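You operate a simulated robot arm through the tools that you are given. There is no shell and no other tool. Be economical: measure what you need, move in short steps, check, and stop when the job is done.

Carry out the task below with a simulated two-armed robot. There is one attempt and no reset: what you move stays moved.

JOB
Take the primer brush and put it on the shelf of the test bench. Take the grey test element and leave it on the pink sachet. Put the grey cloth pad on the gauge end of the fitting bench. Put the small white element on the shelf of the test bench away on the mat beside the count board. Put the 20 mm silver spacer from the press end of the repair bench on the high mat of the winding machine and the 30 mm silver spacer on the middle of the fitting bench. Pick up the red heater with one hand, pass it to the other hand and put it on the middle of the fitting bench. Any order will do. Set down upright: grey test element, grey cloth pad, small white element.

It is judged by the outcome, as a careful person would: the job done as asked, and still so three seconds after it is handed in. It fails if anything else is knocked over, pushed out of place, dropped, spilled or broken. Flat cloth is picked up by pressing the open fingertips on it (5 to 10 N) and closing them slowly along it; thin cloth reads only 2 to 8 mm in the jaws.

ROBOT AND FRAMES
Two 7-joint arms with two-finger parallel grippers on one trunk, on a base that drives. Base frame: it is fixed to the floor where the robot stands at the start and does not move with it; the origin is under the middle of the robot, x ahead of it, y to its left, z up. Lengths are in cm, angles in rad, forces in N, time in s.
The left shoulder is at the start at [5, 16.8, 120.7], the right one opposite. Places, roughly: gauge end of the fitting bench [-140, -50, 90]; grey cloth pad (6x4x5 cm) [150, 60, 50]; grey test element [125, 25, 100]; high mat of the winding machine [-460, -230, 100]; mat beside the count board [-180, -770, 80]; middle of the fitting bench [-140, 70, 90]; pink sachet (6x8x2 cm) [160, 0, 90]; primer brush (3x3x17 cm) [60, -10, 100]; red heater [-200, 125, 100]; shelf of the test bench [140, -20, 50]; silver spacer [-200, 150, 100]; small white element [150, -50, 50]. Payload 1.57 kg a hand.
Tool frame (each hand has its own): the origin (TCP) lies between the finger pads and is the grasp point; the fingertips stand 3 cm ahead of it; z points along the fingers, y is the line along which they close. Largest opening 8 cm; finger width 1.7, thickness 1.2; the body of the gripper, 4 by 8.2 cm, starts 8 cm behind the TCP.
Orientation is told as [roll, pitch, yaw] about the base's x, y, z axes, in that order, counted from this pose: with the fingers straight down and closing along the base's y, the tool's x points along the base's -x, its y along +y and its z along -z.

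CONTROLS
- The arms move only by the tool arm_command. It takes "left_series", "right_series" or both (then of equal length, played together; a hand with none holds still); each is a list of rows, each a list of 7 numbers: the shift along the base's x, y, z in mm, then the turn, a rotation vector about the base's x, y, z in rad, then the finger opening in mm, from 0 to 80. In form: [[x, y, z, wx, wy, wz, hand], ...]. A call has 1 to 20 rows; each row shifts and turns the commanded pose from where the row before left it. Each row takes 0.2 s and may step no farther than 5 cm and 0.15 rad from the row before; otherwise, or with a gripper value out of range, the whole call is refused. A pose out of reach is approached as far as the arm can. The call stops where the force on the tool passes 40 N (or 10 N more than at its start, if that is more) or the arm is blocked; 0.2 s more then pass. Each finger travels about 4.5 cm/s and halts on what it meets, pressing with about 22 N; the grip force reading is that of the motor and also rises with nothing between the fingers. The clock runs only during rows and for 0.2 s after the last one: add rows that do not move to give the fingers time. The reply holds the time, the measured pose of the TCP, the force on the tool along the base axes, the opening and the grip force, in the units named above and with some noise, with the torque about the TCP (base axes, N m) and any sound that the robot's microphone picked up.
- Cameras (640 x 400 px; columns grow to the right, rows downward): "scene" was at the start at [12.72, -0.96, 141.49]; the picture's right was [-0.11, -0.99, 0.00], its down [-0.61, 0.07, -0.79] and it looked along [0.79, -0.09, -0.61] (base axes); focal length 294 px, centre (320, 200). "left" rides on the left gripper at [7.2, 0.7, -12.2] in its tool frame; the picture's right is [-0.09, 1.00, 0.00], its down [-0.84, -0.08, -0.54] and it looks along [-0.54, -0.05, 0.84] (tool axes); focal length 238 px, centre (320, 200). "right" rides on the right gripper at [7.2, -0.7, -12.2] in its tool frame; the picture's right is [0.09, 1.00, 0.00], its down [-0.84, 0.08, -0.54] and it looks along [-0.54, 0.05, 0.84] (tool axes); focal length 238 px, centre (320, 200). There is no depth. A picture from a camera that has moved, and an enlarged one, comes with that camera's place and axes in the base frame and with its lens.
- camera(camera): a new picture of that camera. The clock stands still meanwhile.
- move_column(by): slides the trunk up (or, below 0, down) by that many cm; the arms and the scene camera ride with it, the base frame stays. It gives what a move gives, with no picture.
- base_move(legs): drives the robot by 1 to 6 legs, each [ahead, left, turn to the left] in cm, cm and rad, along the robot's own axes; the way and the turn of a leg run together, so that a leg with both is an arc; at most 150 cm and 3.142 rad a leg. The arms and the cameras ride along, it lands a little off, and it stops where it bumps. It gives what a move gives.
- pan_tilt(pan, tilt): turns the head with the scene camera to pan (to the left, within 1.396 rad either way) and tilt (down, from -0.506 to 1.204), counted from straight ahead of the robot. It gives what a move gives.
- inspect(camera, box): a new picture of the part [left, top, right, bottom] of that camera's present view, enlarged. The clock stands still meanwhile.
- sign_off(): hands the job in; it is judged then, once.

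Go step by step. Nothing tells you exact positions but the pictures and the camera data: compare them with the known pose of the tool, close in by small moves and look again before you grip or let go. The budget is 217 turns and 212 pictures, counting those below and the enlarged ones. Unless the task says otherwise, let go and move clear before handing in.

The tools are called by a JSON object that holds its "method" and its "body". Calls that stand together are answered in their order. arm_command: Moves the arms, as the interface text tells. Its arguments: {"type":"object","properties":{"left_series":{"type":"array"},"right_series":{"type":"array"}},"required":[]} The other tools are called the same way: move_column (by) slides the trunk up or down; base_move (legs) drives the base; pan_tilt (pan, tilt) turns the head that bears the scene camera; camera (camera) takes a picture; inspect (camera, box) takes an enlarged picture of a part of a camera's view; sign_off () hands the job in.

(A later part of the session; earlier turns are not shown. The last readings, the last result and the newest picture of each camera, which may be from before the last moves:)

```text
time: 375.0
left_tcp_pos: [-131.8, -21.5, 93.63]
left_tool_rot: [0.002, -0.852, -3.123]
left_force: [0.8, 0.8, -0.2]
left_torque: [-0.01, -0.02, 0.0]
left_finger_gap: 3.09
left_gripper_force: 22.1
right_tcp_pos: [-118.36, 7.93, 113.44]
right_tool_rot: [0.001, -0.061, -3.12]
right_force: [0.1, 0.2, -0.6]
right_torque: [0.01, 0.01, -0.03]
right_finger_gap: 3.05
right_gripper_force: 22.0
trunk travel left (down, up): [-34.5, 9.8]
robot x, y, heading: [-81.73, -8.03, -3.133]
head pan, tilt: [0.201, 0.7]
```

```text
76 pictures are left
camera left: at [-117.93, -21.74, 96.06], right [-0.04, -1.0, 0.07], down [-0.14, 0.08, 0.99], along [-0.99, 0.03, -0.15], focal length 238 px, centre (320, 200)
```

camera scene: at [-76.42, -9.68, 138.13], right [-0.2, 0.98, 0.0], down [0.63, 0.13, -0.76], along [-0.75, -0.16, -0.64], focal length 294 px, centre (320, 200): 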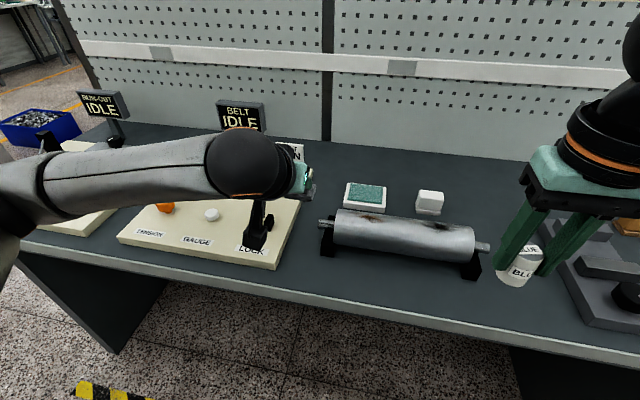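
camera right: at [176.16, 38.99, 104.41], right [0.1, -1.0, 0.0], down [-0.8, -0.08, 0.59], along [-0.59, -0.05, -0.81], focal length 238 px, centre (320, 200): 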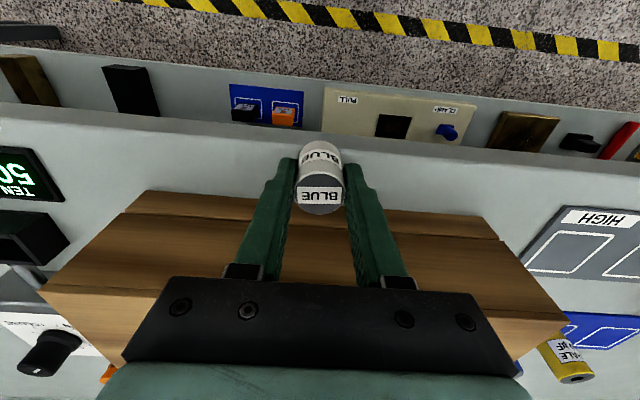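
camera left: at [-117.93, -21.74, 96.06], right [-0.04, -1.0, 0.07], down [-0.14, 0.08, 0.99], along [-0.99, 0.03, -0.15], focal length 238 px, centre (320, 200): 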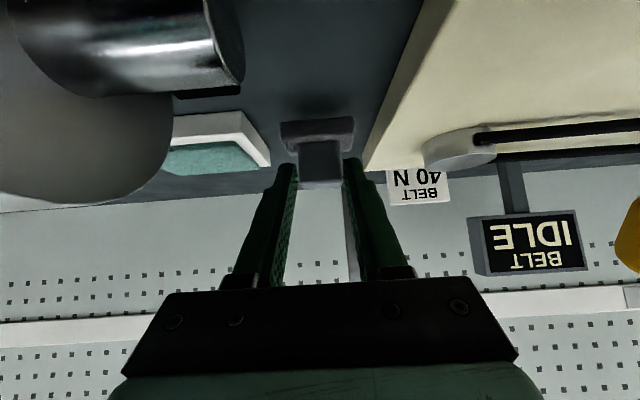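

{"method": "arm_command", "body": {"left_series": [[0, 0, -3, 0, 0, 0, 10], [0, 0, -3, 0, 0, 0, 10], [0, 0, -3, 0, 0, 0, 10], [0, 0, 0, 0, 0, 0, 10]]}}

```text
time: 376.0
left_tcp_pos: [-131.87, -21.54, 92.5]
left_tool_rot: [0.003, -0.855, -3.123]
left_force: [-0.1, 0.0, -1.1]
left_torque: [-0.01, -0.02, -0.01]
left_finger_gap: 3.09
left_gripper_force: 21.3
right_tcp_pos: [-118.54, 7.9, 113.62]
right_tool_rot: [0.001, -0.062, -3.122]
right_force: [-0.3, -0.5, -0.1]
right_torque: [-0.01, 0.0, 0.02]
right_finger_gap: 3.04
right_gripper_force: 21.9
trunk travel left (down, up): [-34.5, 9.8]
robot x, y, heading: [-81.64, -8.04, -3.138]
head pan, tilt: [0.201, 0.7]
```

Nearly down; the hand camera is close to the roller end, so I shift 0.6 cm away and continue gently.

{"method": "arm_command", "body": {"left_series": [[0, -6, 0, 0, 0, 0, 10], [0, 0, -3, 0, 0, 0, 10], [0, 0, -3, 0, 0, 0, 10], [0, 0, -3, 0, 0, 0, 10], [0, 0, 0, 0, 0, 0, 10]]}}

{"method": "camera", "body": {"camera": "left"}}

```text
time: 377.2
left_tcp_pos: [-131.81, -22.17, 91.81]
left_tool_rot: [0.001, -0.854, -3.123]
left_force: [0.8, 0.4, -0.5]
left_torque: [0.03, -0.03, 0.01]
left_finger_gap: 3.1
left_gripper_force: 22.1
right_tcp_pos: [-118.44, 7.83, 113.67]
right_tool_rot: [0.0, -0.063, -3.123]
right_force: [0.1, -0.3, -0.7]
right_torque: [0.01, -0.01, 0.0]
right_finger_gap: 3.02
right_gripper_force: 21.9
trunk travel left (down, up): [-34.5, 9.8]
robot x, y, heading: [-81.99, -7.85, -3.138]
head pan, tilt: [0.201, 0.7]
```

```text
75 pictures are left
camera left: at [-117.91, -22.38, 94.25], right [-0.04, -1.0, 0.07], down [-0.14, 0.08, 0.99], along [-0.99, 0.03, -0.15], focal length 238 px, centre (320, 200)
```

left: 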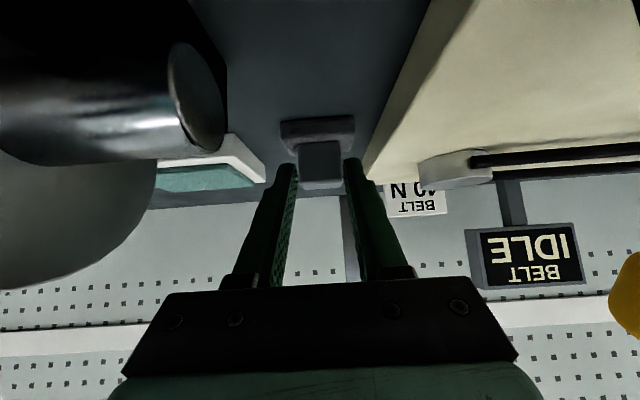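

No contact yet; I continue lowering in small steps.

{"method": "arm_command", "body": {"left_series": [[0, -2, -3, 0, 0, 0, 10], [0, 0, -3, 0, 0, 0, 10], [0, 0, -3, 0, 0, 0, 10], [0, 0, 0, 0, 0, 0, 10]]}}

```text
time: 378.2
left_tcp_pos: [-131.83, -22.18, 91.19]
left_tool_rot: [-0.001, -0.865, -3.12]
left_force: [0.0, 4.1, 20.6]
left_torque: [0.07, 0.6, -0.12]
left_finger_gap: 3.08
left_gripper_force: 22.4
right_tcp_pos: [-118.28, 7.9, 113.73]
right_tool_rot: [0.002, -0.062, -3.124]
right_force: [1.1, 0.2, 1.4]
right_torque: [0.01, -0.03, 0.01]
right_finger_gap: 3.02
right_gripper_force: 22.2
trunk travel left (down, up): [-34.5, 9.8]
robot x, y, heading: [-82.12, -7.86, -3.14]
head pan, tilt: [0.201, 0.7]
```

Contact is through the pad (force and torque agree). I relax, open slowly and rise.

{"method": "arm_command", "body": {"left_series": [[0, 0, 4, 0, 0, 0, 10], [0, 0, 1, 0, 0, 0, 34], [0, 0, 0, 0, 0, 0, 40], [0, 0, 0, 0, 0, 0, 48], [0, 0, 0, 0, 0, 0, 48], [0, 0, 15, 0, 0, 0, 48], [0, 0, 25, 0, 0, 0, 48], [0, 0, 30, 0, 0, 0, 48], [0, 0, 30, 0, 0, 0, 48], [20, 0, 20, 0, 0, 0, 48], [30, 0, 0, 0, 0, 0, 48], [0, 0, 0, 0, 0, 0, 48]]}}

{"method": "camera", "body": {"camera": "left"}}

```text
time: 380.8
left_tcp_pos: [-126.83, -22.19, 103.2]
left_tool_rot: [0.002, -0.856, -3.123]
left_force: [-0.7, 0.2, 0.9]
left_torque: [0.0, 0.0, 0.01]
left_finger_gap: 4.81
left_gripper_force: 0.2
right_tcp_pos: [-118.31, 7.87, 113.59]
right_tool_rot: [0.001, -0.062, -3.121]
right_force: [-0.7, 1.2, -0.9]
right_torque: [0.0, -0.03, 0.01]
right_finger_gap: 3.05
right_gripper_force: 22.0
trunk travel left (down, up): [-34.5, 9.8]
robot x, y, heading: [-82.05, -8.05, -3.138]
head pan, tilt: [0.201, 0.7]
```

```text
74 pictures are left
camera left: at [-112.95, -22.46, 105.85], right [-0.04, -1.0, 0.07], down [-0.14, 0.08, 0.99], along [-0.99, 0.03, -0.15], focal length 238 px, centre (320, 200)
```

left: 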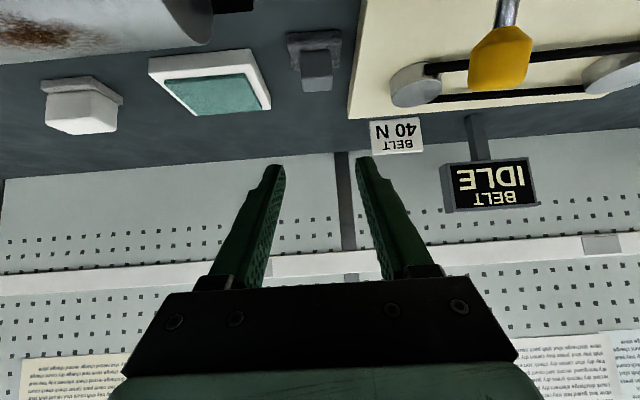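

The pad stands upright on the gauge end. Next the repair bench on the other side of this row; I back off and look toward the near (−y) end for a way round.

{"method": "base_move", "body": {"legs": [[-25, 0, 0], [0, 0, 1.571]]}}

{"method": "pan_tilt", "body": {"pan": -0.4, "tilt": 0.3}}

{"method": "camera", "body": {"camera": "scene"}}

```text
time: 386.5
left_tcp_pos: [-42.78, -53.04, 103.18]
left_tool_rot: [0.003, -0.853, -1.548]
left_force: [0.3, 0.4, 0.5]
left_torque: [0.03, -0.01, -0.02]
left_finger_gap: 4.76
left_gripper_force: 0.1
right_tcp_pos: [-72.83, -44.46, 113.56]
right_tool_rot: [0.001, -0.059, -1.548]
right_force: [-0.5, 0.5, -0.1]
right_torque: [0.02, 0.04, 0.02]
right_finger_gap: 3.01
right_gripper_force: 22.1
trunk travel left (down, up): [-34.5, 9.8]
robot x, y, heading: [-56.86, -7.49, -1.562]
head pan, tilt: [0.201, 0.7]
```

```text
time: 387.5
left_tcp_pos: [-42.82, -52.95, 103.25]
left_tool_rot: [0.001, -0.853, -1.55]
left_force: [0.1, 0.2, -0.8]
left_torque: [0.0, 0.0, -0.01]
left_finger_gap: 4.81
left_gripper_force: 0.0
right_tcp_pos: [-72.95, -44.55, 113.57]
right_tool_rot: [0.004, -0.061, -1.548]
right_force: [0.0, 0.1, -0.7]
right_torque: [0.0, 0.01, 0.01]
right_finger_gap: 3.05
right_gripper_force: 22.1
trunk travel left (down, up): [-34.5, 9.8]
robot x, y, heading: [-56.99, -8.24, -1.56]
head pan, tilt: [-0.4, 0.3]
```

```text
73 pictures are left
camera scene: at [-60.52, -20.54, 141.73], right [-0.92, 0.38, 0.0], down [0.11, 0.27, -0.96], along [-0.36, -0.88, -0.3], focal length 294 px, centre (320, 200)
```

scene: 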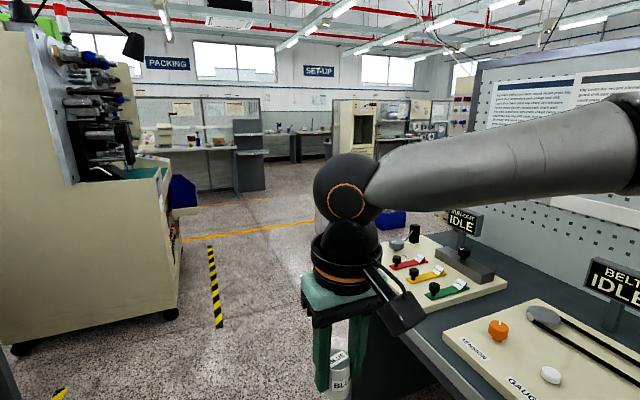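

The way past the bench end (y≈-113) is clear. I go round it.

{"method": "base_move", "body": {"legs": [[150, 0, 0], [18, 0, 0], [0, 0, -1.571], [150, 0, 0], [70, 0, 0], [0, 0, -1.571]]}}

{"method": "pan_tilt", "body": {"pan": -0.2, "tilt": 0.3}}

{"method": "camera", "body": {"camera": "scene"}}

```text
time: 395.8
left_tcp_pos: [-43.15, -215.26, 102.99]
left_tool_rot: [0.007, -0.846, -1.575]
left_force: [1.1, 0.7, 0.8]
left_torque: [0.01, 0.01, -0.03]
left_finger_gap: 4.82
left_gripper_force: 0.0
right_tcp_pos: [-73.12, -207.55, 113.63]
right_tool_rot: [0.004, -0.063, -1.556]
right_force: [0.8, 1.1, -0.8]
right_torque: [0.0, 0.02, 0.03]
right_finger_gap: 3.06
right_gripper_force: 21.7
trunk travel left (down, up): [-34.5, 9.8]
robot x, y, heading: [-56.83, -170.9, -1.569]
head pan, tilt: [-0.4, 0.3]
stopped in leg 2: the robot was blocked; the commanded pose is now the measured one
```

```text
time: 396.6
left_tcp_pos: [-43.17, -215.51, 102.98]
left_tool_rot: [0.01, -0.849, -1.576]
left_force: [0.4, -0.3, -0.7]
left_torque: [0.0, -0.01, -0.04]
left_finger_gap: 4.8
left_gripper_force: 0.0
right_tcp_pos: [-73.18, -207.48, 113.76]
right_tool_rot: [0.002, -0.065, -1.556]
right_force: [-0.1, 1.0, -0.4]
right_torque: [-0.01, -0.06, -0.01]
right_finger_gap: 3.05
right_gripper_force: 21.7
trunk travel left (down, up): [-34.5, 9.8]
robot x, y, heading: [-56.85, -171.1, -1.566]
head pan, tilt: [-0.201, 0.3]
```

```text
72 pictures are left
camera scene: at [-58.84, -183.83, 141.82], right [-0.98, 0.2, 0.0], down [0.06, 0.28, -0.96], along [-0.19, -0.94, -0.29], focal length 294 px, centre (320, 200)
```

scene: 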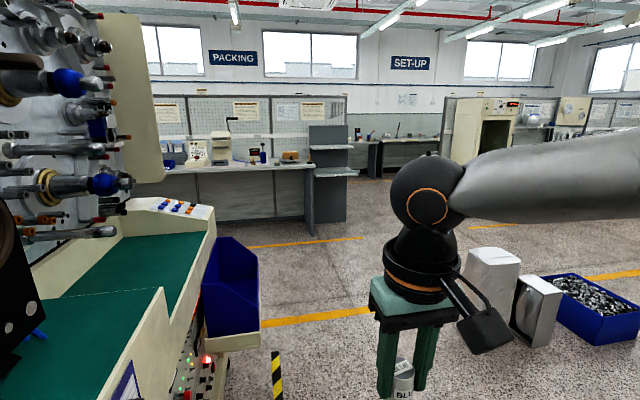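

The left arm touched the machine; I back away from it and go around with more room, going sideways first.

{"method": "base_move", "body": {"legs": [[-10, 0, 0], [0, -60, 0], [0, 0, -1.571], [150, 0, 0], [0, 0, -1.571]]}}

{"method": "pan_tilt", "body": {"pan": -0.2, "tilt": 0.3}}

{"method": "camera", "body": {"camera": "scene"}}

```text
time: 415.4
left_tcp_pos: [-280.34, -117.06, 102.7]
left_tool_rot: [0.007, -0.839, 1.562]
left_force: [-0.7, 0.5, -0.7]
left_torque: [0.01, 0.01, 0.01]
left_finger_gap: 4.81
left_gripper_force: 0.1
right_tcp_pos: [-250.67, -125.09, 113.45]
right_tool_rot: [0.0, -0.057, 1.578]
right_force: [-0.2, 1.1, 0.3]
right_torque: [0.01, -0.03, -0.01]
right_finger_gap: 3.07
right_gripper_force: 21.8
trunk travel left (down, up): [-34.5, 9.8]
robot x, y, heading: [-266.9, -161.57, 1.563]
head pan, tilt: [-0.201, 0.3]
```

```text
time: 416.0
left_tcp_pos: [-280.44, -117.0, 102.72]
left_tool_rot: [0.006, -0.839, 1.563]
left_force: [-0.5, 0.0, -0.7]
left_torque: [0.02, -0.02, 0.03]
left_finger_gap: 4.78
left_gripper_force: 0.0
right_tcp_pos: [-250.67, -125.04, 113.43]
right_tool_rot: [0.0, -0.058, 1.578]
right_force: [-0.1, 0.2, 0.0]
right_torque: [0.05, -0.02, 0.0]
right_finger_gap: 3.02
right_gripper_force: 22.0
trunk travel left (down, up): [-34.5, 9.8]
robot x, y, heading: [-266.85, -161.61, 1.569]
head pan, tilt: [-0.201, 0.3]
```

```text
71 pictures are left
camera scene: at [-264.88, -148.45, 141.74], right [0.98, -0.2, 0.0], down [-0.06, -0.29, -0.96], along [0.2, 0.94, -0.3], focal length 294 px, centre (320, 200)
```

scene: 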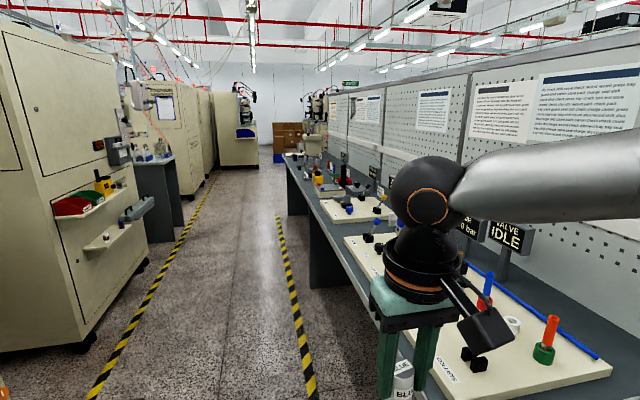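

The aisle beside the repair bench is clear. I drive up it to about y = 130 and face the bench.

{"method": "base_move", "body": {"legs": [[0, 25, 0], [150, 0, 0], [143, 0, 0], [0, 0, -1.571]]}}

{"method": "pan_tilt", "body": {"pan": 0.0, "tilt": 0.6}}

{"method": "camera", "body": {"camera": "scene"}}

```text
time: 435.3
left_tcp_pos: [-243.64, 143.75, 102.63]
left_tool_rot: [0.007, -0.841, -0.011]
left_force: [0.8, 0.5, 0.0]
left_torque: [-0.01, 0.02, 0.02]
left_finger_gap: 4.81
left_gripper_force: 0.1
right_tcp_pos: [-251.99, 113.91, 113.39]
right_tool_rot: [0.0, -0.06, 0.006]
right_force: [-0.4, 0.2, -0.4]
right_torque: [0.01, 0.0, -0.01]
right_finger_gap: 3.04
right_gripper_force: 21.5
trunk travel left (down, up): [-34.5, 9.8]
robot x, y, heading: [-288.22, 130.39, -0.008]
head pan, tilt: [-0.201, 0.3]
```

```text
time: 436.1
left_tcp_pos: [-243.88, 143.96, 102.61]
left_tool_rot: [0.007, -0.841, -0.01]
left_force: [-0.2, 0.2, 0.5]
left_torque: [0.03, 0.01, -0.02]
left_finger_gap: 4.82
left_gripper_force: 0.0
right_tcp_pos: [-251.97, 113.87, 113.49]
right_tool_rot: [0.0, -0.057, 0.004]
right_force: [-0.9, 0.0, 0.0]
right_torque: [0.01, 0.0, -0.02]
right_finger_gap: 3.03
right_gripper_force: 22.4
trunk travel left (down, up): [-34.5, 9.8]
robot x, y, heading: [-288.56, 130.15, -0.007]
head pan, tilt: [0.0, 0.6]
```

```text
70 pictures are left
camera scene: at [-275.4, 130.26, 139.0], right [-0.01, -1.0, 0.0], down [-0.56, 0.0, -0.83], along [0.83, -0.01, -0.56], focal length 294 px, centre (320, 200)
```

scene: 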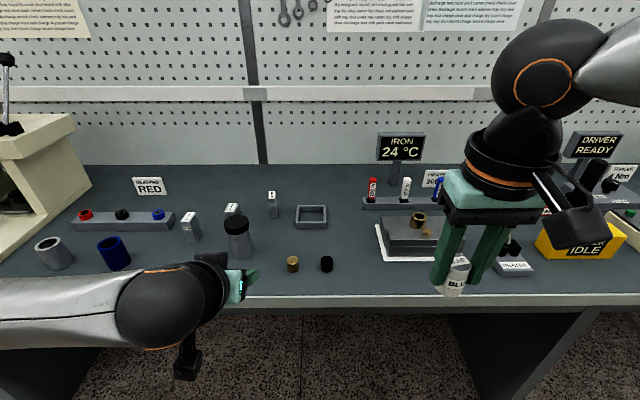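

{"method": "inspect", "body": {"camera": "scene", "box": [0, 155, 240, 305]}}

{"method": "inspect", "body": {"camera": "scene", "box": [200, 155, 440, 305]}}

```text
2.67 times, centred on (120, 230) of scene
camera zoom: at [-275.4, 130.26, 139.0], right [-0.01, -1.0, 0.0], down [-0.56, 0.0, -0.83], along [0.83, -0.01, -0.56], focal length 784 px, centre (853, 120)
```

zoom: 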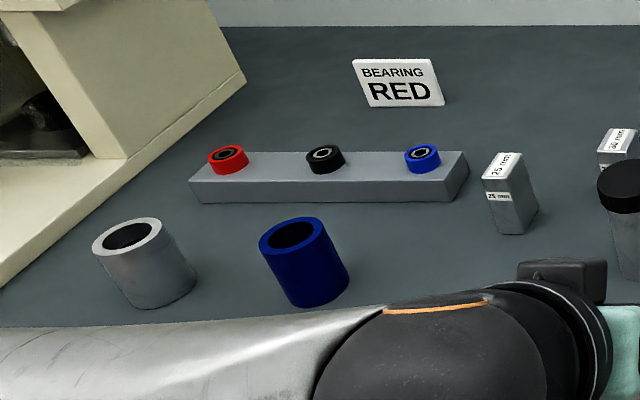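

```text
2.67 times, centred on (320, 230) of scene
camera zoom: at [-275.4, 130.26, 139.0], right [-0.01, -1.0, 0.0], down [-0.56, 0.0, -0.83], along [0.83, -0.01, -0.56], focal length 784 px, centre (320, 120)
```

zoom: 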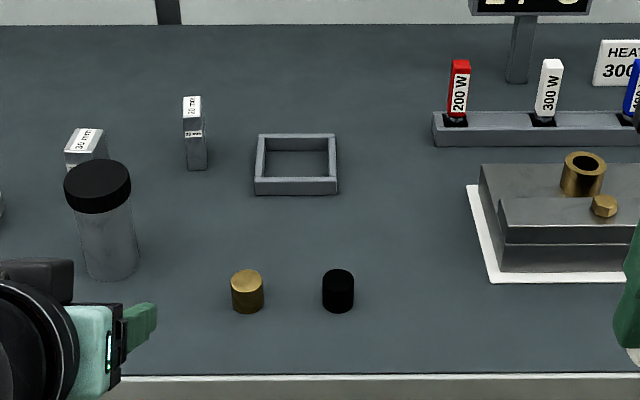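

The labels show 20, 25 and 30 mm silver spacers, and the red 200 W heater in the rack. I take the 20 mm one (≈(-205.5,143.1), top z 93) with the left hand: reduce its tilt, raise, and drive in.

{"method": "arm_command", "body": {"left_series": [[0, 0, 25, 0, 0.148, 0, 60], [0, 0, 25, 0, 0.148, 0, 60], [0, 0, 25, 0, 0.148, 0, 60], [0, 0, 25, 0, 0.148, 0, 60], [0, 0, 0, 0, 0, 0, 60]]}}

{"method": "base_move", "body": {"legs": [[34, 0, 0.007]]}}

{"method": "camera", "body": {"camera": "left"}}

{"method": "camera", "body": {"camera": "scene"}}

```text
time: 437.3
left_tcp_pos: [-243.97, 143.88, 112.63]
left_tool_rot: [0.0, -0.246, -0.009]
left_force: [-1.0, 0.2, -0.2]
left_torque: [0.06, 0.04, 0.0]
left_finger_gap: 5.99
left_gripper_force: 0.1
right_tcp_pos: [-252.0, 113.79, 113.38]
right_tool_rot: [0.0, -0.06, 0.006]
right_force: [0.7, 0.7, -0.3]
right_torque: [0.01, -0.01, -0.01]
right_finger_gap: 3.03
right_gripper_force: 22.0
trunk travel left (down, up): [-34.5, 9.8]
robot x, y, heading: [-288.52, 130.26, -0.013]
head pan, tilt: [0.0, 0.6]
```

```text
time: 439.5
left_tcp_pos: [-209.8, 143.71, 112.5]
left_tool_rot: [0.003, -0.248, -0.004]
left_force: [-0.4, 0.4, 0.2]
left_torque: [-0.04, -0.03, -0.01]
left_finger_gap: 5.99
left_gripper_force: 0.1
right_tcp_pos: [-217.67, 113.81, 113.48]
right_tool_rot: [0.0, -0.058, 0.007]
right_force: [0.8, 0.4, -0.6]
right_torque: [0.0, 0.07, 0.01]
right_finger_gap: 3.03
right_gripper_force: 22.1
trunk travel left (down, up): [-34.5, 9.8]
robot x, y, heading: [-253.93, 129.85, -0.003]
head pan, tilt: [0.0, 0.6]
```

```text
67 pictures are left
camera left: at [-219.7, 144.47, 122.65], right [0.09, 1.0, 0.02], down [0.68, -0.08, 0.73], along [0.73, -0.05, -0.68], focal length 238 px, centre (320, 200)
```

left: 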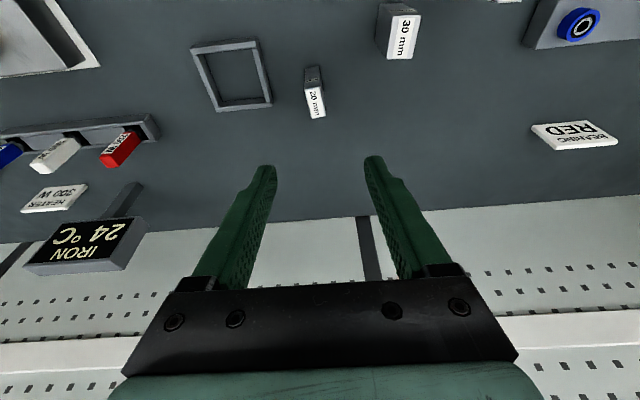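

```text
66 pictures are left
camera scene: at [-241.19, 130.06, 138.98], right [-0.01, -1.0, 0.0], down [-0.57, 0.0, -0.82], along [0.82, 0.0, -0.57], focal length 294 px, centre (320, 200)
```

scene: 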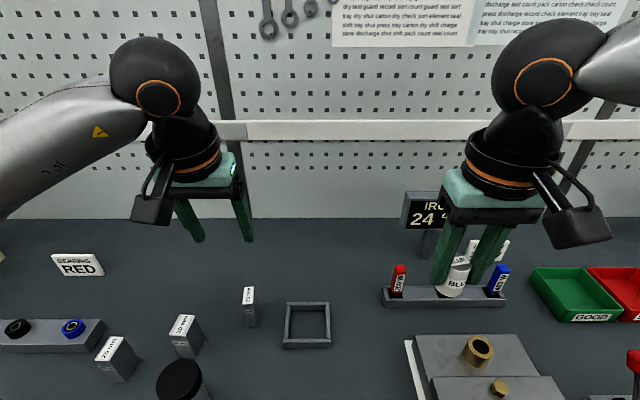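

20 mm spacer top at (-205.9,143.3,93). I move over it and lower.

{"method": "arm_command", "body": {"left_series": [[20, -2, 0, 0, 0, 0, 45], [19, -2, -10, 0, 0, 0, 45], [0, 0, -40, 0, 0, 0, 45], [0, 0, -40, 0, 0, 0, 45], [0, 0, -40, 0, 0, 0, 45], [0, 0, 0, 0, 0, 0, 45]]}}

{"method": "camera", "body": {"camera": "left"}}

```text
time: 440.9
left_tcp_pos: [-205.89, 143.37, 99.56]
left_tool_rot: [0.0, -0.249, -0.006]
left_force: [0.4, 0.1, -0.7]
left_torque: [-0.04, 0.01, -0.03]
left_finger_gap: 4.5
left_gripper_force: 0.0
right_tcp_pos: [-217.86, 113.79, 113.43]
right_tool_rot: [-0.001, -0.058, 0.008]
right_force: [0.2, 0.3, -0.3]
right_torque: [-0.03, -0.03, 0.01]
right_finger_gap: 3.02
right_gripper_force: 21.9
trunk travel left (down, up): [-34.5, 9.8]
robot x, y, heading: [-254.15, 130.25, -0.007]
head pan, tilt: [0.0, 0.6]
```

```text
65 pictures are left
camera left: at [-215.9, 144.06, 109.61], right [0.09, 1.0, 0.02], down [0.68, -0.08, 0.73], along [0.73, -0.05, -0.68], focal length 238 px, centre (320, 200)
```

left: 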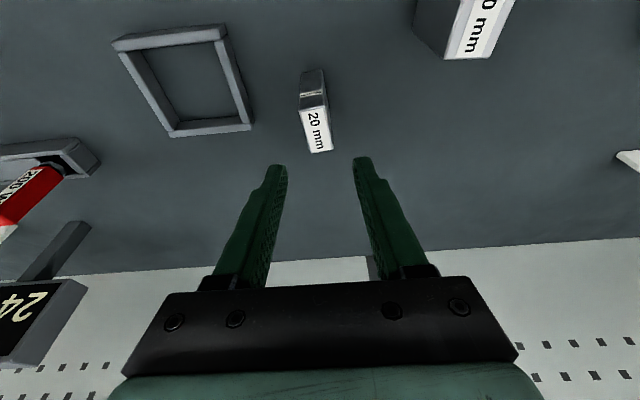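

Good alignment. Down 9 cm and close.

{"method": "arm_command", "body": {"left_series": [[0, 0, -30, 0, 0, 0, 45], [0, 0, -30, 0, 0, 0, 45], [0, 0, -28, 0, 0, 0, 45], [0, 0, 0, 0, 0, 0, 35], [0, 0, 0, 0, 0, 0, 28], [0, 0, 0, 0, 0, 0, 20], [0, 0, 0, 0, 0, 0, 10], [0, 0, 0, 0, 0, 0, 5], [0, 0, 0, 0, 0, 0, 5]]}}

{"method": "camera", "body": {"camera": "left"}}

```text
time: 442.9
left_tcp_pos: [-205.73, 143.29, 90.78]
left_tool_rot: [0.002, -0.249, -0.006]
left_force: [-0.9, 0.5, 0.6]
left_torque: [-0.01, 0.0, 0.0]
left_finger_gap: 1.97
left_gripper_force: 22.7
right_tcp_pos: [-217.76, 113.83, 113.5]
right_tool_rot: [-0.001, -0.06, 0.008]
right_force: [0.3, -0.3, 0.8]
right_torque: [0.02, 0.0, -0.02]
right_finger_gap: 3.04
right_gripper_force: 22.4
trunk travel left (down, up): [-34.5, 9.8]
robot x, y, heading: [-254.18, 130.31, -0.009]
head pan, tilt: [0.0, 0.6]
```

```text
64 pictures are left
camera left: at [-215.8, 144.07, 100.87], right [0.09, 1.0, 0.02], down [0.68, -0.08, 0.73], along [0.73, -0.05, -0.68], focal length 238 px, centre (320, 200)
```

left: 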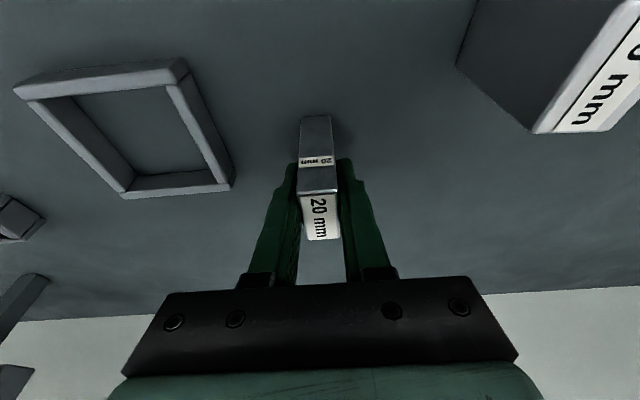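

Got the 20 mm spacer. I lift, back off, and drive back down the aisle to find the winding machine near (-460,-230).

{"method": "arm_command", "body": {"left_series": [[0, 0, 20, 0, 0, 0, 5], [0, 0, 40, 0, 0, 0, 5], [0, 0, 40, 0, 0, 0, 5], [-10, 0, 40, 0, 0, 0, 5], [-30, 0, 40, 0, 0, 0, 5], [-40, 0, 20, 0, 0, 0, 5], [-40, 0, 0, 0, 0, 0, 5]]}}

{"method": "base_move", "body": {"legs": [[-38, 0, 0], [0, 0, -1.563], [150, 0, 0], [145, 0, 0]]}}

{"method": "pan_tilt", "body": {"pan": -0.6, "tilt": 0.3}}

{"method": "camera", "body": {"camera": "scene"}}

```text
time: 444.5
left_tcp_pos: [-217.95, 143.44, 110.88]
left_tool_rot: [0.002, -0.25, -0.003]
left_force: [0.4, 0.4, -2.6]
left_torque: [-0.03, 0.05, -0.01]
left_finger_gap: 1.97
left_gripper_force: 22.0
right_tcp_pos: [-217.78, 113.83, 113.51]
right_tool_rot: [0.001, -0.058, 0.007]
right_force: [0.0, 0.0, -0.5]
right_torque: [-0.01, 0.0, 0.02]
right_finger_gap: 3.02
right_gripper_force: 21.7
trunk travel left (down, up): [-34.5, 9.8]
robot x, y, heading: [-254.06, 130.12, -0.006]
head pan, tilt: [0.0, 0.6]
```

```text
time: 464.6
left_tcp_pos: [-287.32, -201.81, 110.72]
left_tool_rot: [0.002, -0.25, -1.611]
left_force: [0.6, -0.1, -2.3]
left_torque: [-0.03, 0.03, 0.02]
left_finger_gap: 1.98
left_gripper_force: 22.1
right_tcp_pos: [-316.71, -201.04, 113.36]
right_tool_rot: [0.0, -0.057, -1.599]
right_force: [-0.3, 0.8, 0.1]
right_torque: [0.03, 0.03, 0.02]
right_finger_gap: 3.03
right_gripper_force: 22.3
trunk travel left (down, up): [-34.5, 9.8]
robot x, y, heading: [-299.4, -164.74, -1.61]
head pan, tilt: [0.0, 0.6]
```

```text
time: 465.6
left_tcp_pos: [-287.36, -201.77, 110.82]
left_tool_rot: [0.001, -0.248, -1.611]
left_force: [-1.0, 0.0, -1.5]
left_torque: [0.01, -0.02, 0.01]
left_finger_gap: 1.94
left_gripper_force: 21.9
right_tcp_pos: [-316.84, -200.97, 113.41]
right_tool_rot: [0.0, -0.06, -1.6]
right_force: [-0.6, 0.0, -1.0]
right_torque: [-0.04, 0.0, 0.01]
right_finger_gap: 3.06
right_gripper_force: 21.6
trunk travel left (down, up): [-34.5, 9.8]
robot x, y, heading: [-299.15, -165.04, -1.611]
head pan, tilt: [-0.6, 0.3]
```

```text
63 pictures are left
camera scene: at [-304.77, -176.49, 141.73], right [-0.8, 0.6, 0.0], down [0.18, 0.24, -0.96], along [-0.57, -0.77, -0.3], focal length 294 px, centre (320, 200)
```

scene: 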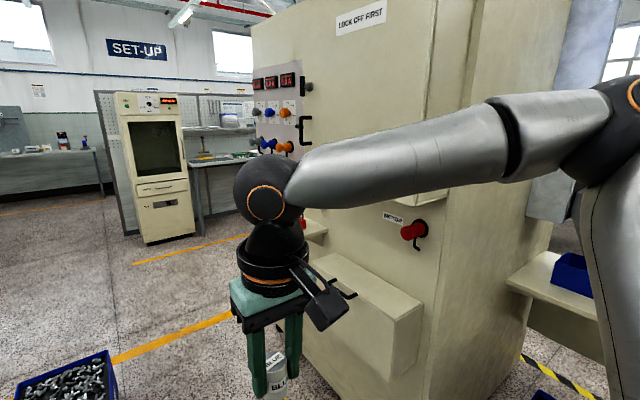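

A tall machine stands ahead-right. I back up a bit and turn to face −x to see the far side and the gap.

{"method": "base_move", "body": {"legs": [[-40, 0, 0], [0, 0, -1.53]]}}

{"method": "pan_tilt", "body": {"pan": 0.35, "tilt": 0.35}}

{"method": "camera", "body": {"camera": "scene"}}

```text
time: 471.9
left_tcp_pos: [-333.75, -138.74, 110.89]
left_tool_rot: [0.002, -0.249, -3.133]
left_force: [-0.6, -0.2, -1.7]
left_torque: [0.0, -0.01, -0.01]
left_finger_gap: 1.97
left_gripper_force: 22.3
right_tcp_pos: [-334.27, -109.35, 113.45]
right_tool_rot: [0.0, -0.06, -3.122]
right_force: [0.2, -0.2, -0.5]
right_torque: [-0.03, -0.01, -0.02]
right_finger_gap: 3.03
right_gripper_force: 21.9
trunk travel left (down, up): [-34.5, 9.8]
robot x, y, heading: [-297.21, -125.38, -3.135]
head pan, tilt: [-0.6, 0.3]
```

```text
time: 473.1
left_tcp_pos: [-333.74, -138.81, 110.91]
left_tool_rot: [0.003, -0.248, -3.132]
left_force: [0.9, -0.8, -1.0]
left_torque: [0.02, -0.01, 0.0]
left_finger_gap: 1.99
left_gripper_force: 22.3
right_tcp_pos: [-334.34, -109.23, 113.48]
right_tool_rot: [0.0, -0.059, -3.122]
right_force: [-0.7, -0.7, 0.2]
right_torque: [-0.01, 0.0, 0.0]
right_finger_gap: 3.03
right_gripper_force: 21.7
trunk travel left (down, up): [-34.5, 9.8]
robot x, y, heading: [-297.52, -125.54, -3.129]
head pan, tilt: [0.351, 0.351]
```

```text
62 pictures are left
camera scene: at [-310.22, -128.43, 141.27], right [-0.35, 0.94, 0.0], down [0.32, 0.12, -0.94], along [-0.88, -0.33, -0.34], focal length 294 px, centre (320, 200)
```

scene: 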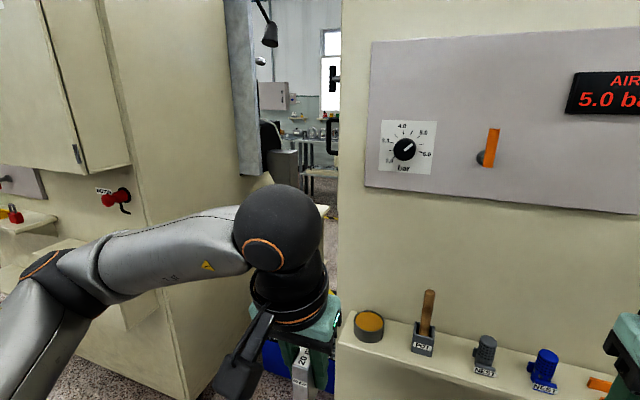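

The winding machine's front (mats, blue tray) faces away, toward −x; the gap is too narrow. I'll go round its south side, keeping east of the bins and sacks on the floor.

{"method": "base_move", "body": {"legs": [[0, 0, 1.571], [48, 0, 0], [0, 147, 0], [150, 0, 0], [110, 0, 0], [0, 0, -1.571]]}}

{"method": "pan_tilt", "body": {"pan": 0.0, "tilt": 0.3}}

{"method": "camera", "body": {"camera": "scene"}}

```text
time: 502.8
left_tcp_pos: [-184.74, -449.08, 110.85]
left_tool_rot: [0.001, -0.248, -3.133]
left_force: [-1.2, 0.3, -0.8]
left_torque: [0.01, 0.0, 0.02]
left_finger_gap: 1.97
left_gripper_force: 21.4
right_tcp_pos: [-185.3, -419.32, 113.5]
right_tool_rot: [0.0, -0.059, -3.117]
right_force: [0.0, 0.2, -0.9]
right_torque: [0.02, 0.0, -0.01]
right_finger_gap: 3.06
right_gripper_force: 21.8
trunk travel left (down, up): [-34.5, 9.8]
robot x, y, heading: [-148.75, -435.64, -3.129]
head pan, tilt: [0.351, 0.351]
```

```text
time: 503.6
left_tcp_pos: [-184.76, -448.96, 110.79]
left_tool_rot: [0.002, -0.246, -3.13]
left_force: [-0.1, 0.9, -1.1]
left_torque: [-0.01, 0.01, 0.03]
left_finger_gap: 1.98
left_gripper_force: 22.0
right_tcp_pos: [-185.28, -419.36, 113.53]
right_tool_rot: [0.001, -0.059, -3.118]
right_force: [-0.2, 0.0, -0.1]
right_torque: [0.0, 0.03, -0.01]
right_finger_gap: 3.05
right_gripper_force: 22.2
trunk travel left (down, up): [-34.5, 9.8]
robot x, y, heading: [-148.86, -435.15, -3.129]
head pan, tilt: [0.0, 0.3]
```

```text
61 pictures are left
camera scene: at [-161.8, -435.36, 141.74], right [-0.01, 1.0, 0.0], down [0.3, 0.0, -0.96], along [-0.96, -0.01, -0.3], focal length 294 px, centre (320, 200)
```

scene: 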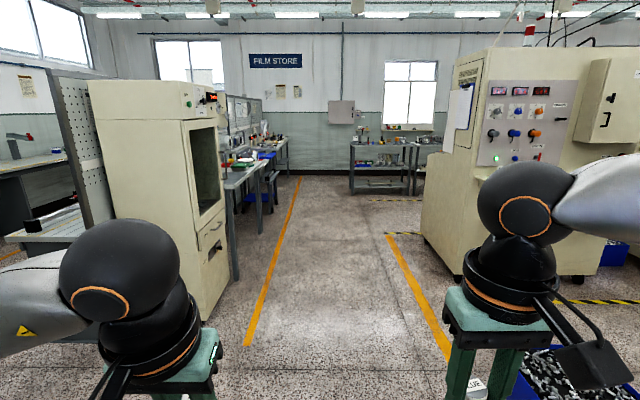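

A clear corridor runs west past the machine. I drive along it to x≈-520 and turn toward +y.

{"method": "base_move", "body": {"legs": [[150, 0, 0], [150, 0, 0], [75, 0, 0], [0, 0, -1.571]]}}

{"method": "pan_tilt", "body": {"pan": -0.3, "tilt": 0.3}}

{"method": "camera", "body": {"camera": "scene"}}

```text
time: 525.6
left_tcp_pos: [-537.95, -401.82, 110.9]
left_tool_rot: [0.0, -0.248, 1.58]
left_force: [0.0, 0.0, -1.5]
left_torque: [-0.03, 0.0, -0.01]
left_finger_gap: 1.98
left_gripper_force: 22.4
right_tcp_pos: [-508.33, -401.29, 113.45]
right_tool_rot: [-0.001, -0.058, 1.592]
right_force: [0.8, 0.1, -0.5]
right_torque: [0.04, -0.01, -0.01]
right_finger_gap: 3.07
right_gripper_force: 22.3
trunk travel left (down, up): [-34.5, 9.8]
robot x, y, heading: [-524.04, -437.77, 1.578]
head pan, tilt: [0.0, 0.3]
```

```text
time: 526.4
left_tcp_pos: [-537.99, -401.88, 110.88]
left_tool_rot: [0.004, -0.248, 1.581]
left_force: [-0.2, -0.9, -1.9]
left_torque: [0.02, 0.03, 0.03]
left_finger_gap: 1.96
left_gripper_force: 22.3
right_tcp_pos: [-508.4, -401.26, 113.45]
right_tool_rot: [0.003, -0.059, 1.592]
right_force: [-0.4, -0.6, 0.0]
right_torque: [-0.01, -0.01, 0.02]
right_finger_gap: 3.05
right_gripper_force: 21.7
trunk travel left (down, up): [-34.5, 9.8]
robot x, y, heading: [-524.24, -437.88, 1.58]
head pan, tilt: [-0.3, 0.3]
```

```text
60 pictures are left
camera scene: at [-521.47, -425.01, 141.74], right [0.96, -0.29, 0.0], down [-0.08, -0.28, -0.96], along [0.27, 0.92, -0.3], focal length 294 px, centre (320, 200)
```

scene: 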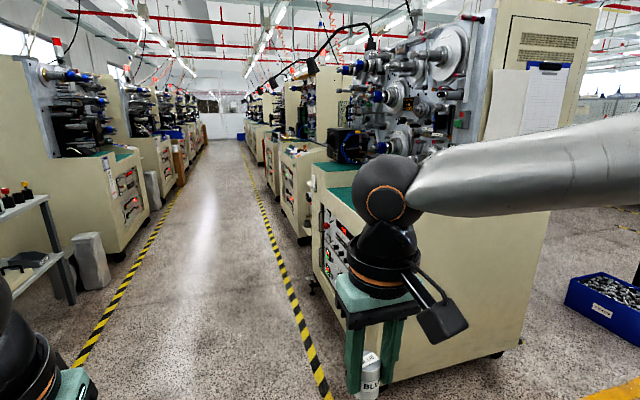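

The winding machine's front with green mats is ahead on the right. I drive up to y≈-235 and face it.

{"method": "base_move", "body": {"legs": [[0, 5, 0], [150, 0, 0], [50, 0, 0], [0, 0, -1.575]]}}

{"method": "pan_tilt", "body": {"pan": 0.0, "tilt": 0.65}}

{"method": "camera", "body": {"camera": "scene"}}

```text
time: 540.8
left_tcp_pos: [-494.83, -223.69, 110.88]
left_tool_rot: [0.002, -0.248, 0.003]
left_force: [-0.7, 0.3, -2.1]
left_torque: [-0.02, 0.0, -0.03]
left_finger_gap: 1.99
left_gripper_force: 22.3
right_tcp_pos: [-494.39, -253.14, 113.48]
right_tool_rot: [0.001, -0.06, 0.014]
right_force: [0.3, -0.1, -0.9]
right_torque: [0.0, -0.03, 0.04]
right_finger_gap: 3.05
right_gripper_force: 22.4
trunk travel left (down, up): [-34.5, 9.8]
robot x, y, heading: [-530.85, -236.88, 0.003]
head pan, tilt: [-0.3, 0.3]
```

```text
time: 541.6
left_tcp_pos: [-494.73, -223.62, 110.96]
left_tool_rot: [0.003, -0.248, 0.002]
left_force: [-0.3, 0.3, -1.2]
left_torque: [-0.03, -0.01, -0.02]
left_finger_gap: 1.96
left_gripper_force: 22.4
right_tcp_pos: [-494.36, -253.13, 113.48]
right_tool_rot: [0.003, -0.06, 0.014]
right_force: [0.0, 0.2, -0.8]
right_torque: [0.0, 0.04, 0.01]
right_finger_gap: 3.03
right_gripper_force: 22.2
trunk travel left (down, up): [-34.5, 9.8]
robot x, y, heading: [-531.11, -236.62, 0.006]
head pan, tilt: [0.0, 0.649]
```

```text
59 pictures are left
camera scene: at [-518.21, -237.0, 138.57], right [0.0, -1.0, 0.0], down [-0.6, 0.0, -0.8], along [0.8, 0.0, -0.6], focal length 294 px, centre (320, 200)
```

scene: 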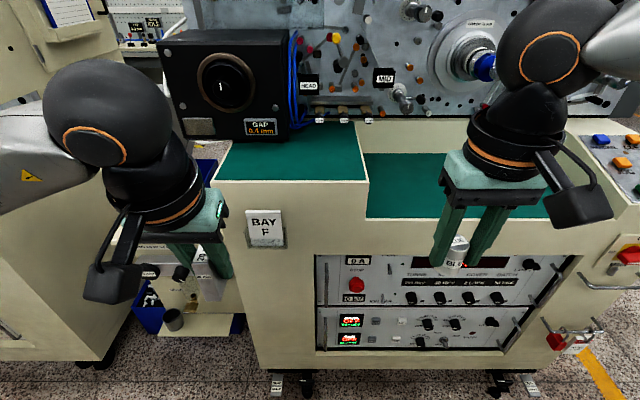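

The high green mat (left, "BAY F", z≈100) has free space in front of the gauge box; target about (-448,-232). I line up the left hand and drive in.

{"method": "base_move", "body": {"legs": [[0, -8.5, 0], [38, 0, 0]]}}

{"method": "camera", "body": {"camera": "left"}}

{"method": "camera", "body": {"camera": "scene"}}

```text
time: 544.5
left_tcp_pos: [-460.41, -234.06, 110.88]
left_tool_rot: [0.005, -0.247, -0.008]
left_force: [0.1, -0.8, -1.8]
left_torque: [0.02, -0.02, 0.01]
left_finger_gap: 1.98
left_gripper_force: 21.5
right_tcp_pos: [-460.57, -263.6, 113.54]
right_tool_rot: [0.003, -0.06, 0.004]
right_force: [-0.2, -0.4, -0.7]
right_torque: [0.07, -0.02, -0.01]
right_finger_gap: 3.03
right_gripper_force: 22.0
trunk travel left (down, up): [-34.5, 9.8]
robot x, y, heading: [-497.05, -247.41, -0.013]
head pan, tilt: [0.0, 0.649]
stopped in leg 2: the robot was blocked; the commanded pose is now the measured one
```

```text
58 pictures are left
camera left: at [-470.5, -233.32, 120.92], right [0.1, 0.99, 0.03], down [0.68, -0.09, 0.73], along [0.73, -0.05, -0.68], focal length 238 px, centre (320, 200)
```

left: 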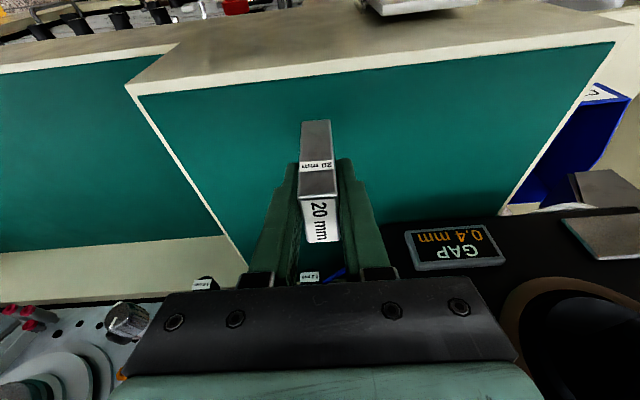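

```text
57 pictures are left
camera scene: at [-484.21, -247.27, 138.57], right [-0.01, -1.0, 0.0], down [-0.6, 0.01, -0.8], along [0.8, -0.01, -0.6], focal length 294 px, centre (320, 200)
```

scene: 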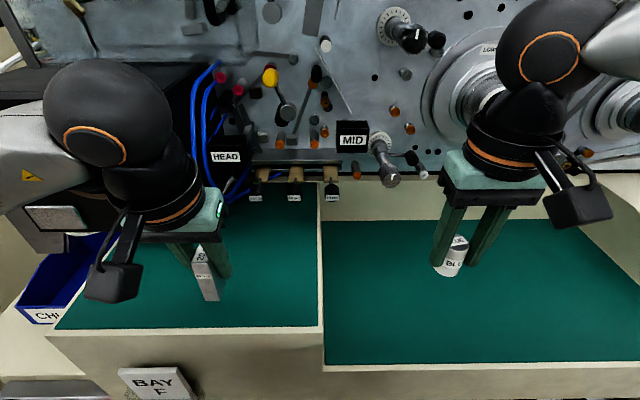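

The base touches the machine front; the arm can extend. I extend 10 cm and lower onto the mat.

{"method": "arm_command", "body": {"left_series": [[35, 0, 0, 0, 0, 0, 5], [35, 0, 0, 0, 0, 0, 5], [30, 0, 0, 0, 0, 0, 5], [0, 0, -20, 0, 0, 0, 5], [0, 0, -12, 0, 0, 0, 5], [0, 0, 0, 0, 0, 0, 5]]}}

{"method": "camera", "body": {"camera": "left"}}

```text
time: 545.9
left_tcp_pos: [-450.37, -233.82, 107.87]
left_tool_rot: [0.0, -0.254, -0.007]
left_force: [2.4, 2.1, 11.3]
left_torque: [0.12, 0.19, -0.08]
left_finger_gap: 1.99
left_gripper_force: 22.2
right_tcp_pos: [-460.71, -263.28, 113.5]
right_tool_rot: [-0.001, -0.059, 0.002]
right_force: [0.2, 0.8, -0.8]
right_torque: [-0.02, 0.03, -0.02]
right_finger_gap: 3.05
right_gripper_force: 21.2
trunk travel left (down, up): [-34.5, 9.8]
robot x, y, heading: [-496.95, -246.77, -0.011]
head pan, tilt: [0.0, 0.649]
```

```text
56 pictures are left
camera left: at [-460.5, -233.1, 117.82], right [0.1, 1.0, 0.02], down [0.67, -0.08, 0.73], along [0.73, -0.05, -0.68], focal length 238 px, centre (320, 200)
```

left: 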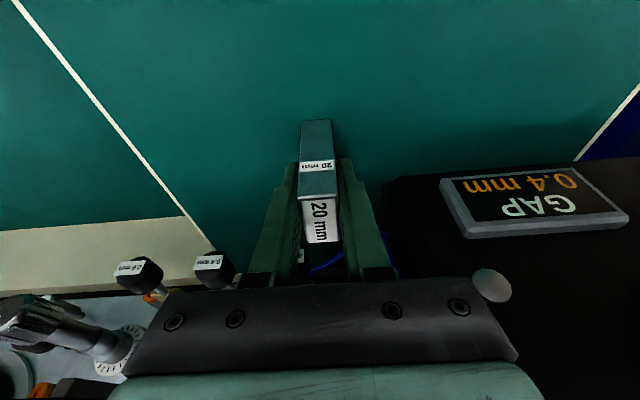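

Contact on the mat. I relax, open slowly and rise straight up.

{"method": "arm_command", "body": {"left_series": [[0, 0, 2, 0, 0, 0, 5], [0, 0, 0, 0, 0, 0, 23], [0, 0, 0, 0, 0, 0, 27], [0, 0, 0, 0, 0, 0, 33], [0, 0, 0, 0, 0, 0, 38], [0, 0, 0, 0, 0, 0, 38], [-3, 0, 12, 0, 0, 0, 38], [-7, 0, 28, 0, 0, 0, 38], [-10, 0, 40, 0, 0, 0, 38], [-40, 0, 10, 0, 0, 0, 38], [0, 0, 0, 0, 0, 0, 38]]}}

{"method": "camera", "body": {"camera": "left"}}

```text
time: 548.3
left_tcp_pos: [-456.5, -233.99, 116.89]
left_tool_rot: [0.002, -0.247, -0.009]
left_force: [-0.1, 0.5, -0.5]
left_torque: [0.02, 0.01, -0.01]
left_finger_gap: 3.79
left_gripper_force: 0.2
right_tcp_pos: [-460.66, -263.48, 113.43]
right_tool_rot: [-0.001, -0.058, 0.003]
right_force: [-0.5, 0.3, -1.0]
right_torque: [0.02, 0.0, -0.01]
right_finger_gap: 3.02
right_gripper_force: 22.1
trunk travel left (down, up): [-34.5, 9.8]
robot x, y, heading: [-497.07, -246.72, -0.012]
head pan, tilt: [0.0, 0.649]
```

```text
55 pictures are left
camera left: at [-466.41, -233.17, 126.92], right [0.1, 0.99, 0.02], down [0.68, -0.08, 0.73], along [0.73, -0.05, -0.68], focal length 238 px, centre (320, 200)
```

left: 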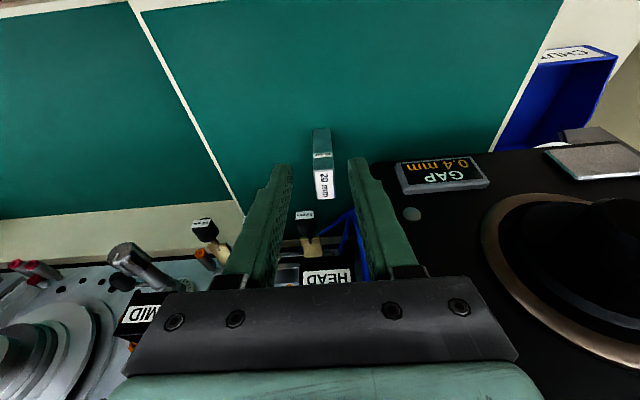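

The 20 mm spacer stands on the high mat. Now to the count board: I back off and drive back along the corridor, then face −y to look.

{"method": "base_move", "body": {"legs": [[-36, 0, 0], [0, 0, -1.56], [150, 0, 0], [40, 0, 0], [0, 0, 1.571], [150, 0, 0]]}}

{"method": "base_move", "body": {"legs": [[150, 0, 0], [50, 0, 0], [0, 0, -1.571]]}}

{"method": "pan_tilt", "body": {"pan": 0.0, "tilt": 0.25}}

{"method": "camera", "body": {"camera": "scene"}}

```text
time: 574.2
left_tcp_pos: [-347.57, -427.81, 116.89]
left_tool_rot: [0.002, -0.25, -0.025]
left_force: [0.1, -0.2, -0.6]
left_torque: [0.03, 0.01, 0.0]
left_finger_gap: 3.82
left_gripper_force: 0.0
right_tcp_pos: [-352.17, -457.22, 113.48]
right_tool_rot: [0.001, -0.059, -0.016]
right_force: [0.1, -0.1, 0.1]
right_torque: [0.0, -0.01, 0.0]
right_finger_gap: 3.05
right_gripper_force: 22.5
trunk travel left (down, up): [-34.5, 9.8]
robot x, y, heading: [-388.21, -440.17, -0.027]
head pan, tilt: [0.0, 0.649]
```

```text
time: 588.0
left_tcp_pos: [-175.93, -485.68, 116.82]
left_tool_rot: [0.002, -0.248, -1.589]
left_force: [0.6, 0.2, 0.4]
left_torque: [0.0, 0.02, 0.0]
left_finger_gap: 3.79
left_gripper_force: 0.1
right_tcp_pos: [-205.49, -481.22, 113.49]
right_tool_rot: [0.0, -0.06, -1.579]
right_force: [1.1, 0.9, -0.6]
right_torque: [0.0, -0.01, 0.0]
right_finger_gap: 3.06
right_gripper_force: 22.6
trunk travel left (down, up): [-34.5, 9.8]
robot x, y, heading: [-188.55, -445.0, -1.593]
head pan, tilt: [0.0, 0.649]
```

```text
time: 588.9
left_tcp_pos: [-175.92, -485.55, 116.91]
left_tool_rot: [0.001, -0.249, -1.588]
left_force: [0.0, -0.4, 0.8]
left_torque: [0.0, -0.01, 0.02]
left_finger_gap: 3.79
left_gripper_force: 0.1
right_tcp_pos: [-205.44, -481.3, 113.59]
right_tool_rot: [0.0, -0.06, -1.578]
right_force: [0.3, 0.2, -0.1]
right_torque: [-0.02, -0.04, -0.02]
right_finger_gap: 3.06
right_gripper_force: 21.9
trunk travel left (down, up): [-34.5, 9.8]
robot x, y, heading: [-188.61, -445.19, -1.588]
head pan, tilt: [0.0, 0.25]
```

```text
54 pictures are left
camera scene: at [-188.74, -458.34, 142.2], right [-1.0, 0.02, 0.0], down [0.01, 0.25, -0.97], along [-0.02, -0.97, -0.25], focal length 294 px, centre (320, 200)
```

scene: 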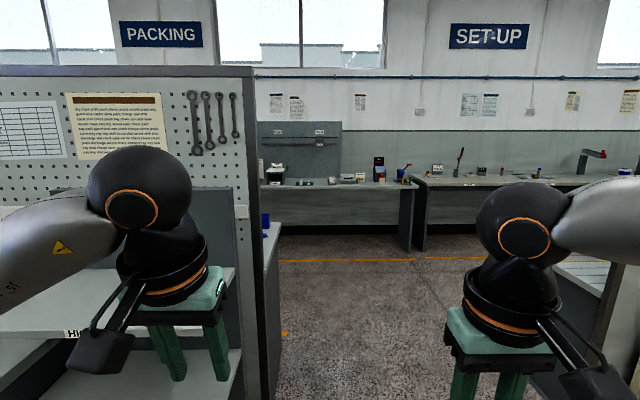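

The wall bench near y≈-770 is straight ahead. I shift right for clearance and drive to y≈-680.

{"method": "base_move", "body": {"legs": [[0, -62, 0.017], [150, 0, 0], [75, 0, 0], [0, 62, 0]]}}

{"method": "pan_tilt", "body": {"pan": 0.0, "tilt": 0.55}}

{"method": "camera", "body": {"camera": "scene"}}

```text
time: 606.2
left_tcp_pos: [-174.14, -710.93, 116.86]
left_tool_rot: [0.001, -0.248, -1.566]
left_force: [1.0, -0.6, 0.0]
left_torque: [0.01, 0.04, 0.04]
left_finger_gap: 3.82
left_gripper_force: 0.2
right_tcp_pos: [-203.62, -707.09, 113.5]
right_tool_rot: [-0.002, -0.06, -1.557]
right_force: [-0.7, 0.3, -0.8]
right_torque: [0.03, -0.01, -0.02]
right_finger_gap: 3.04
right_gripper_force: 21.8
trunk travel left (down, up): [-34.5, 9.8]
robot x, y, heading: [-187.84, -670.82, -1.572]
head pan, tilt: [0.0, 0.25]
```

```text
time: 607.0
left_tcp_pos: [-174.1, -710.77, 116.82]
left_tool_rot: [0.002, -0.249, -1.565]
left_force: [0.0, 0.1, -0.7]
left_torque: [0.0, 0.01, 0.02]
left_finger_gap: 3.83
left_gripper_force: 0.0
right_tcp_pos: [-203.66, -706.97, 113.46]
right_tool_rot: [0.0, -0.059, -1.556]
right_force: [-0.3, 0.4, -0.7]
right_torque: [-0.03, 0.02, -0.01]
right_finger_gap: 3.03
right_gripper_force: 22.1
trunk travel left (down, up): [-34.5, 9.8]
robot x, y, heading: [-187.34, -670.5, -1.57]
head pan, tilt: [0.0, 0.55]
```

```text
53 pictures are left
camera scene: at [-187.49, -683.48, 139.45], right [-1.0, 0.0, 0.0], down [0.0, 0.52, -0.85], along [0.0, -0.85, -0.52], focal length 294 px, centre (320, 200)
```

scene: 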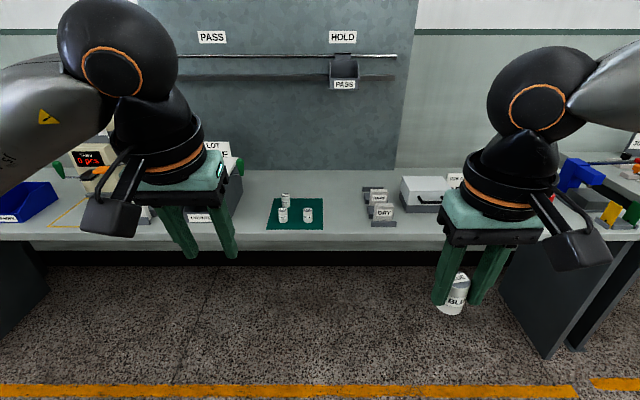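

I see a green mat with three white elements. I zoom in to confirm the count board and find a free spot.

{"method": "inspect", "body": {"camera": "scene", "box": [40, 130, 280, 280]}}

{"method": "inspect", "body": {"camera": "scene", "box": [230, 150, 420, 270]}}

```text
2.67 times, centred on (160, 205) of scene
camera zoom: at [-187.49, -683.48, 139.45], right [-1.0, 0.0, 0.0], down [0.0, 0.52, -0.85], along [0.0, -0.85, -0.52], focal length 784 px, centre (747, 187)
```

zoom: 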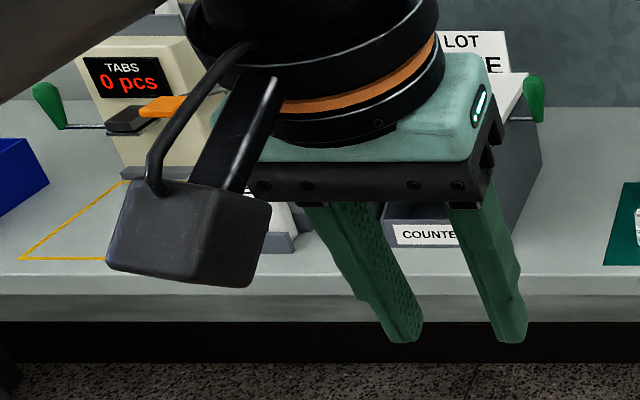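

```text
3.33 times, centred on (325, 210) of scene
camera zoom: at [-187.49, -683.48, 139.45], right [-1.0, 0.0, 0.0], down [0.0, 0.52, -0.85], along [0.0, -0.85, -0.52], focal length 979 px, centre (303, 167)
```

zoom: 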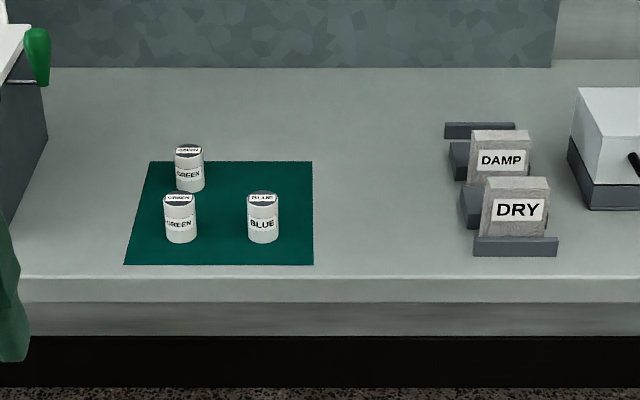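

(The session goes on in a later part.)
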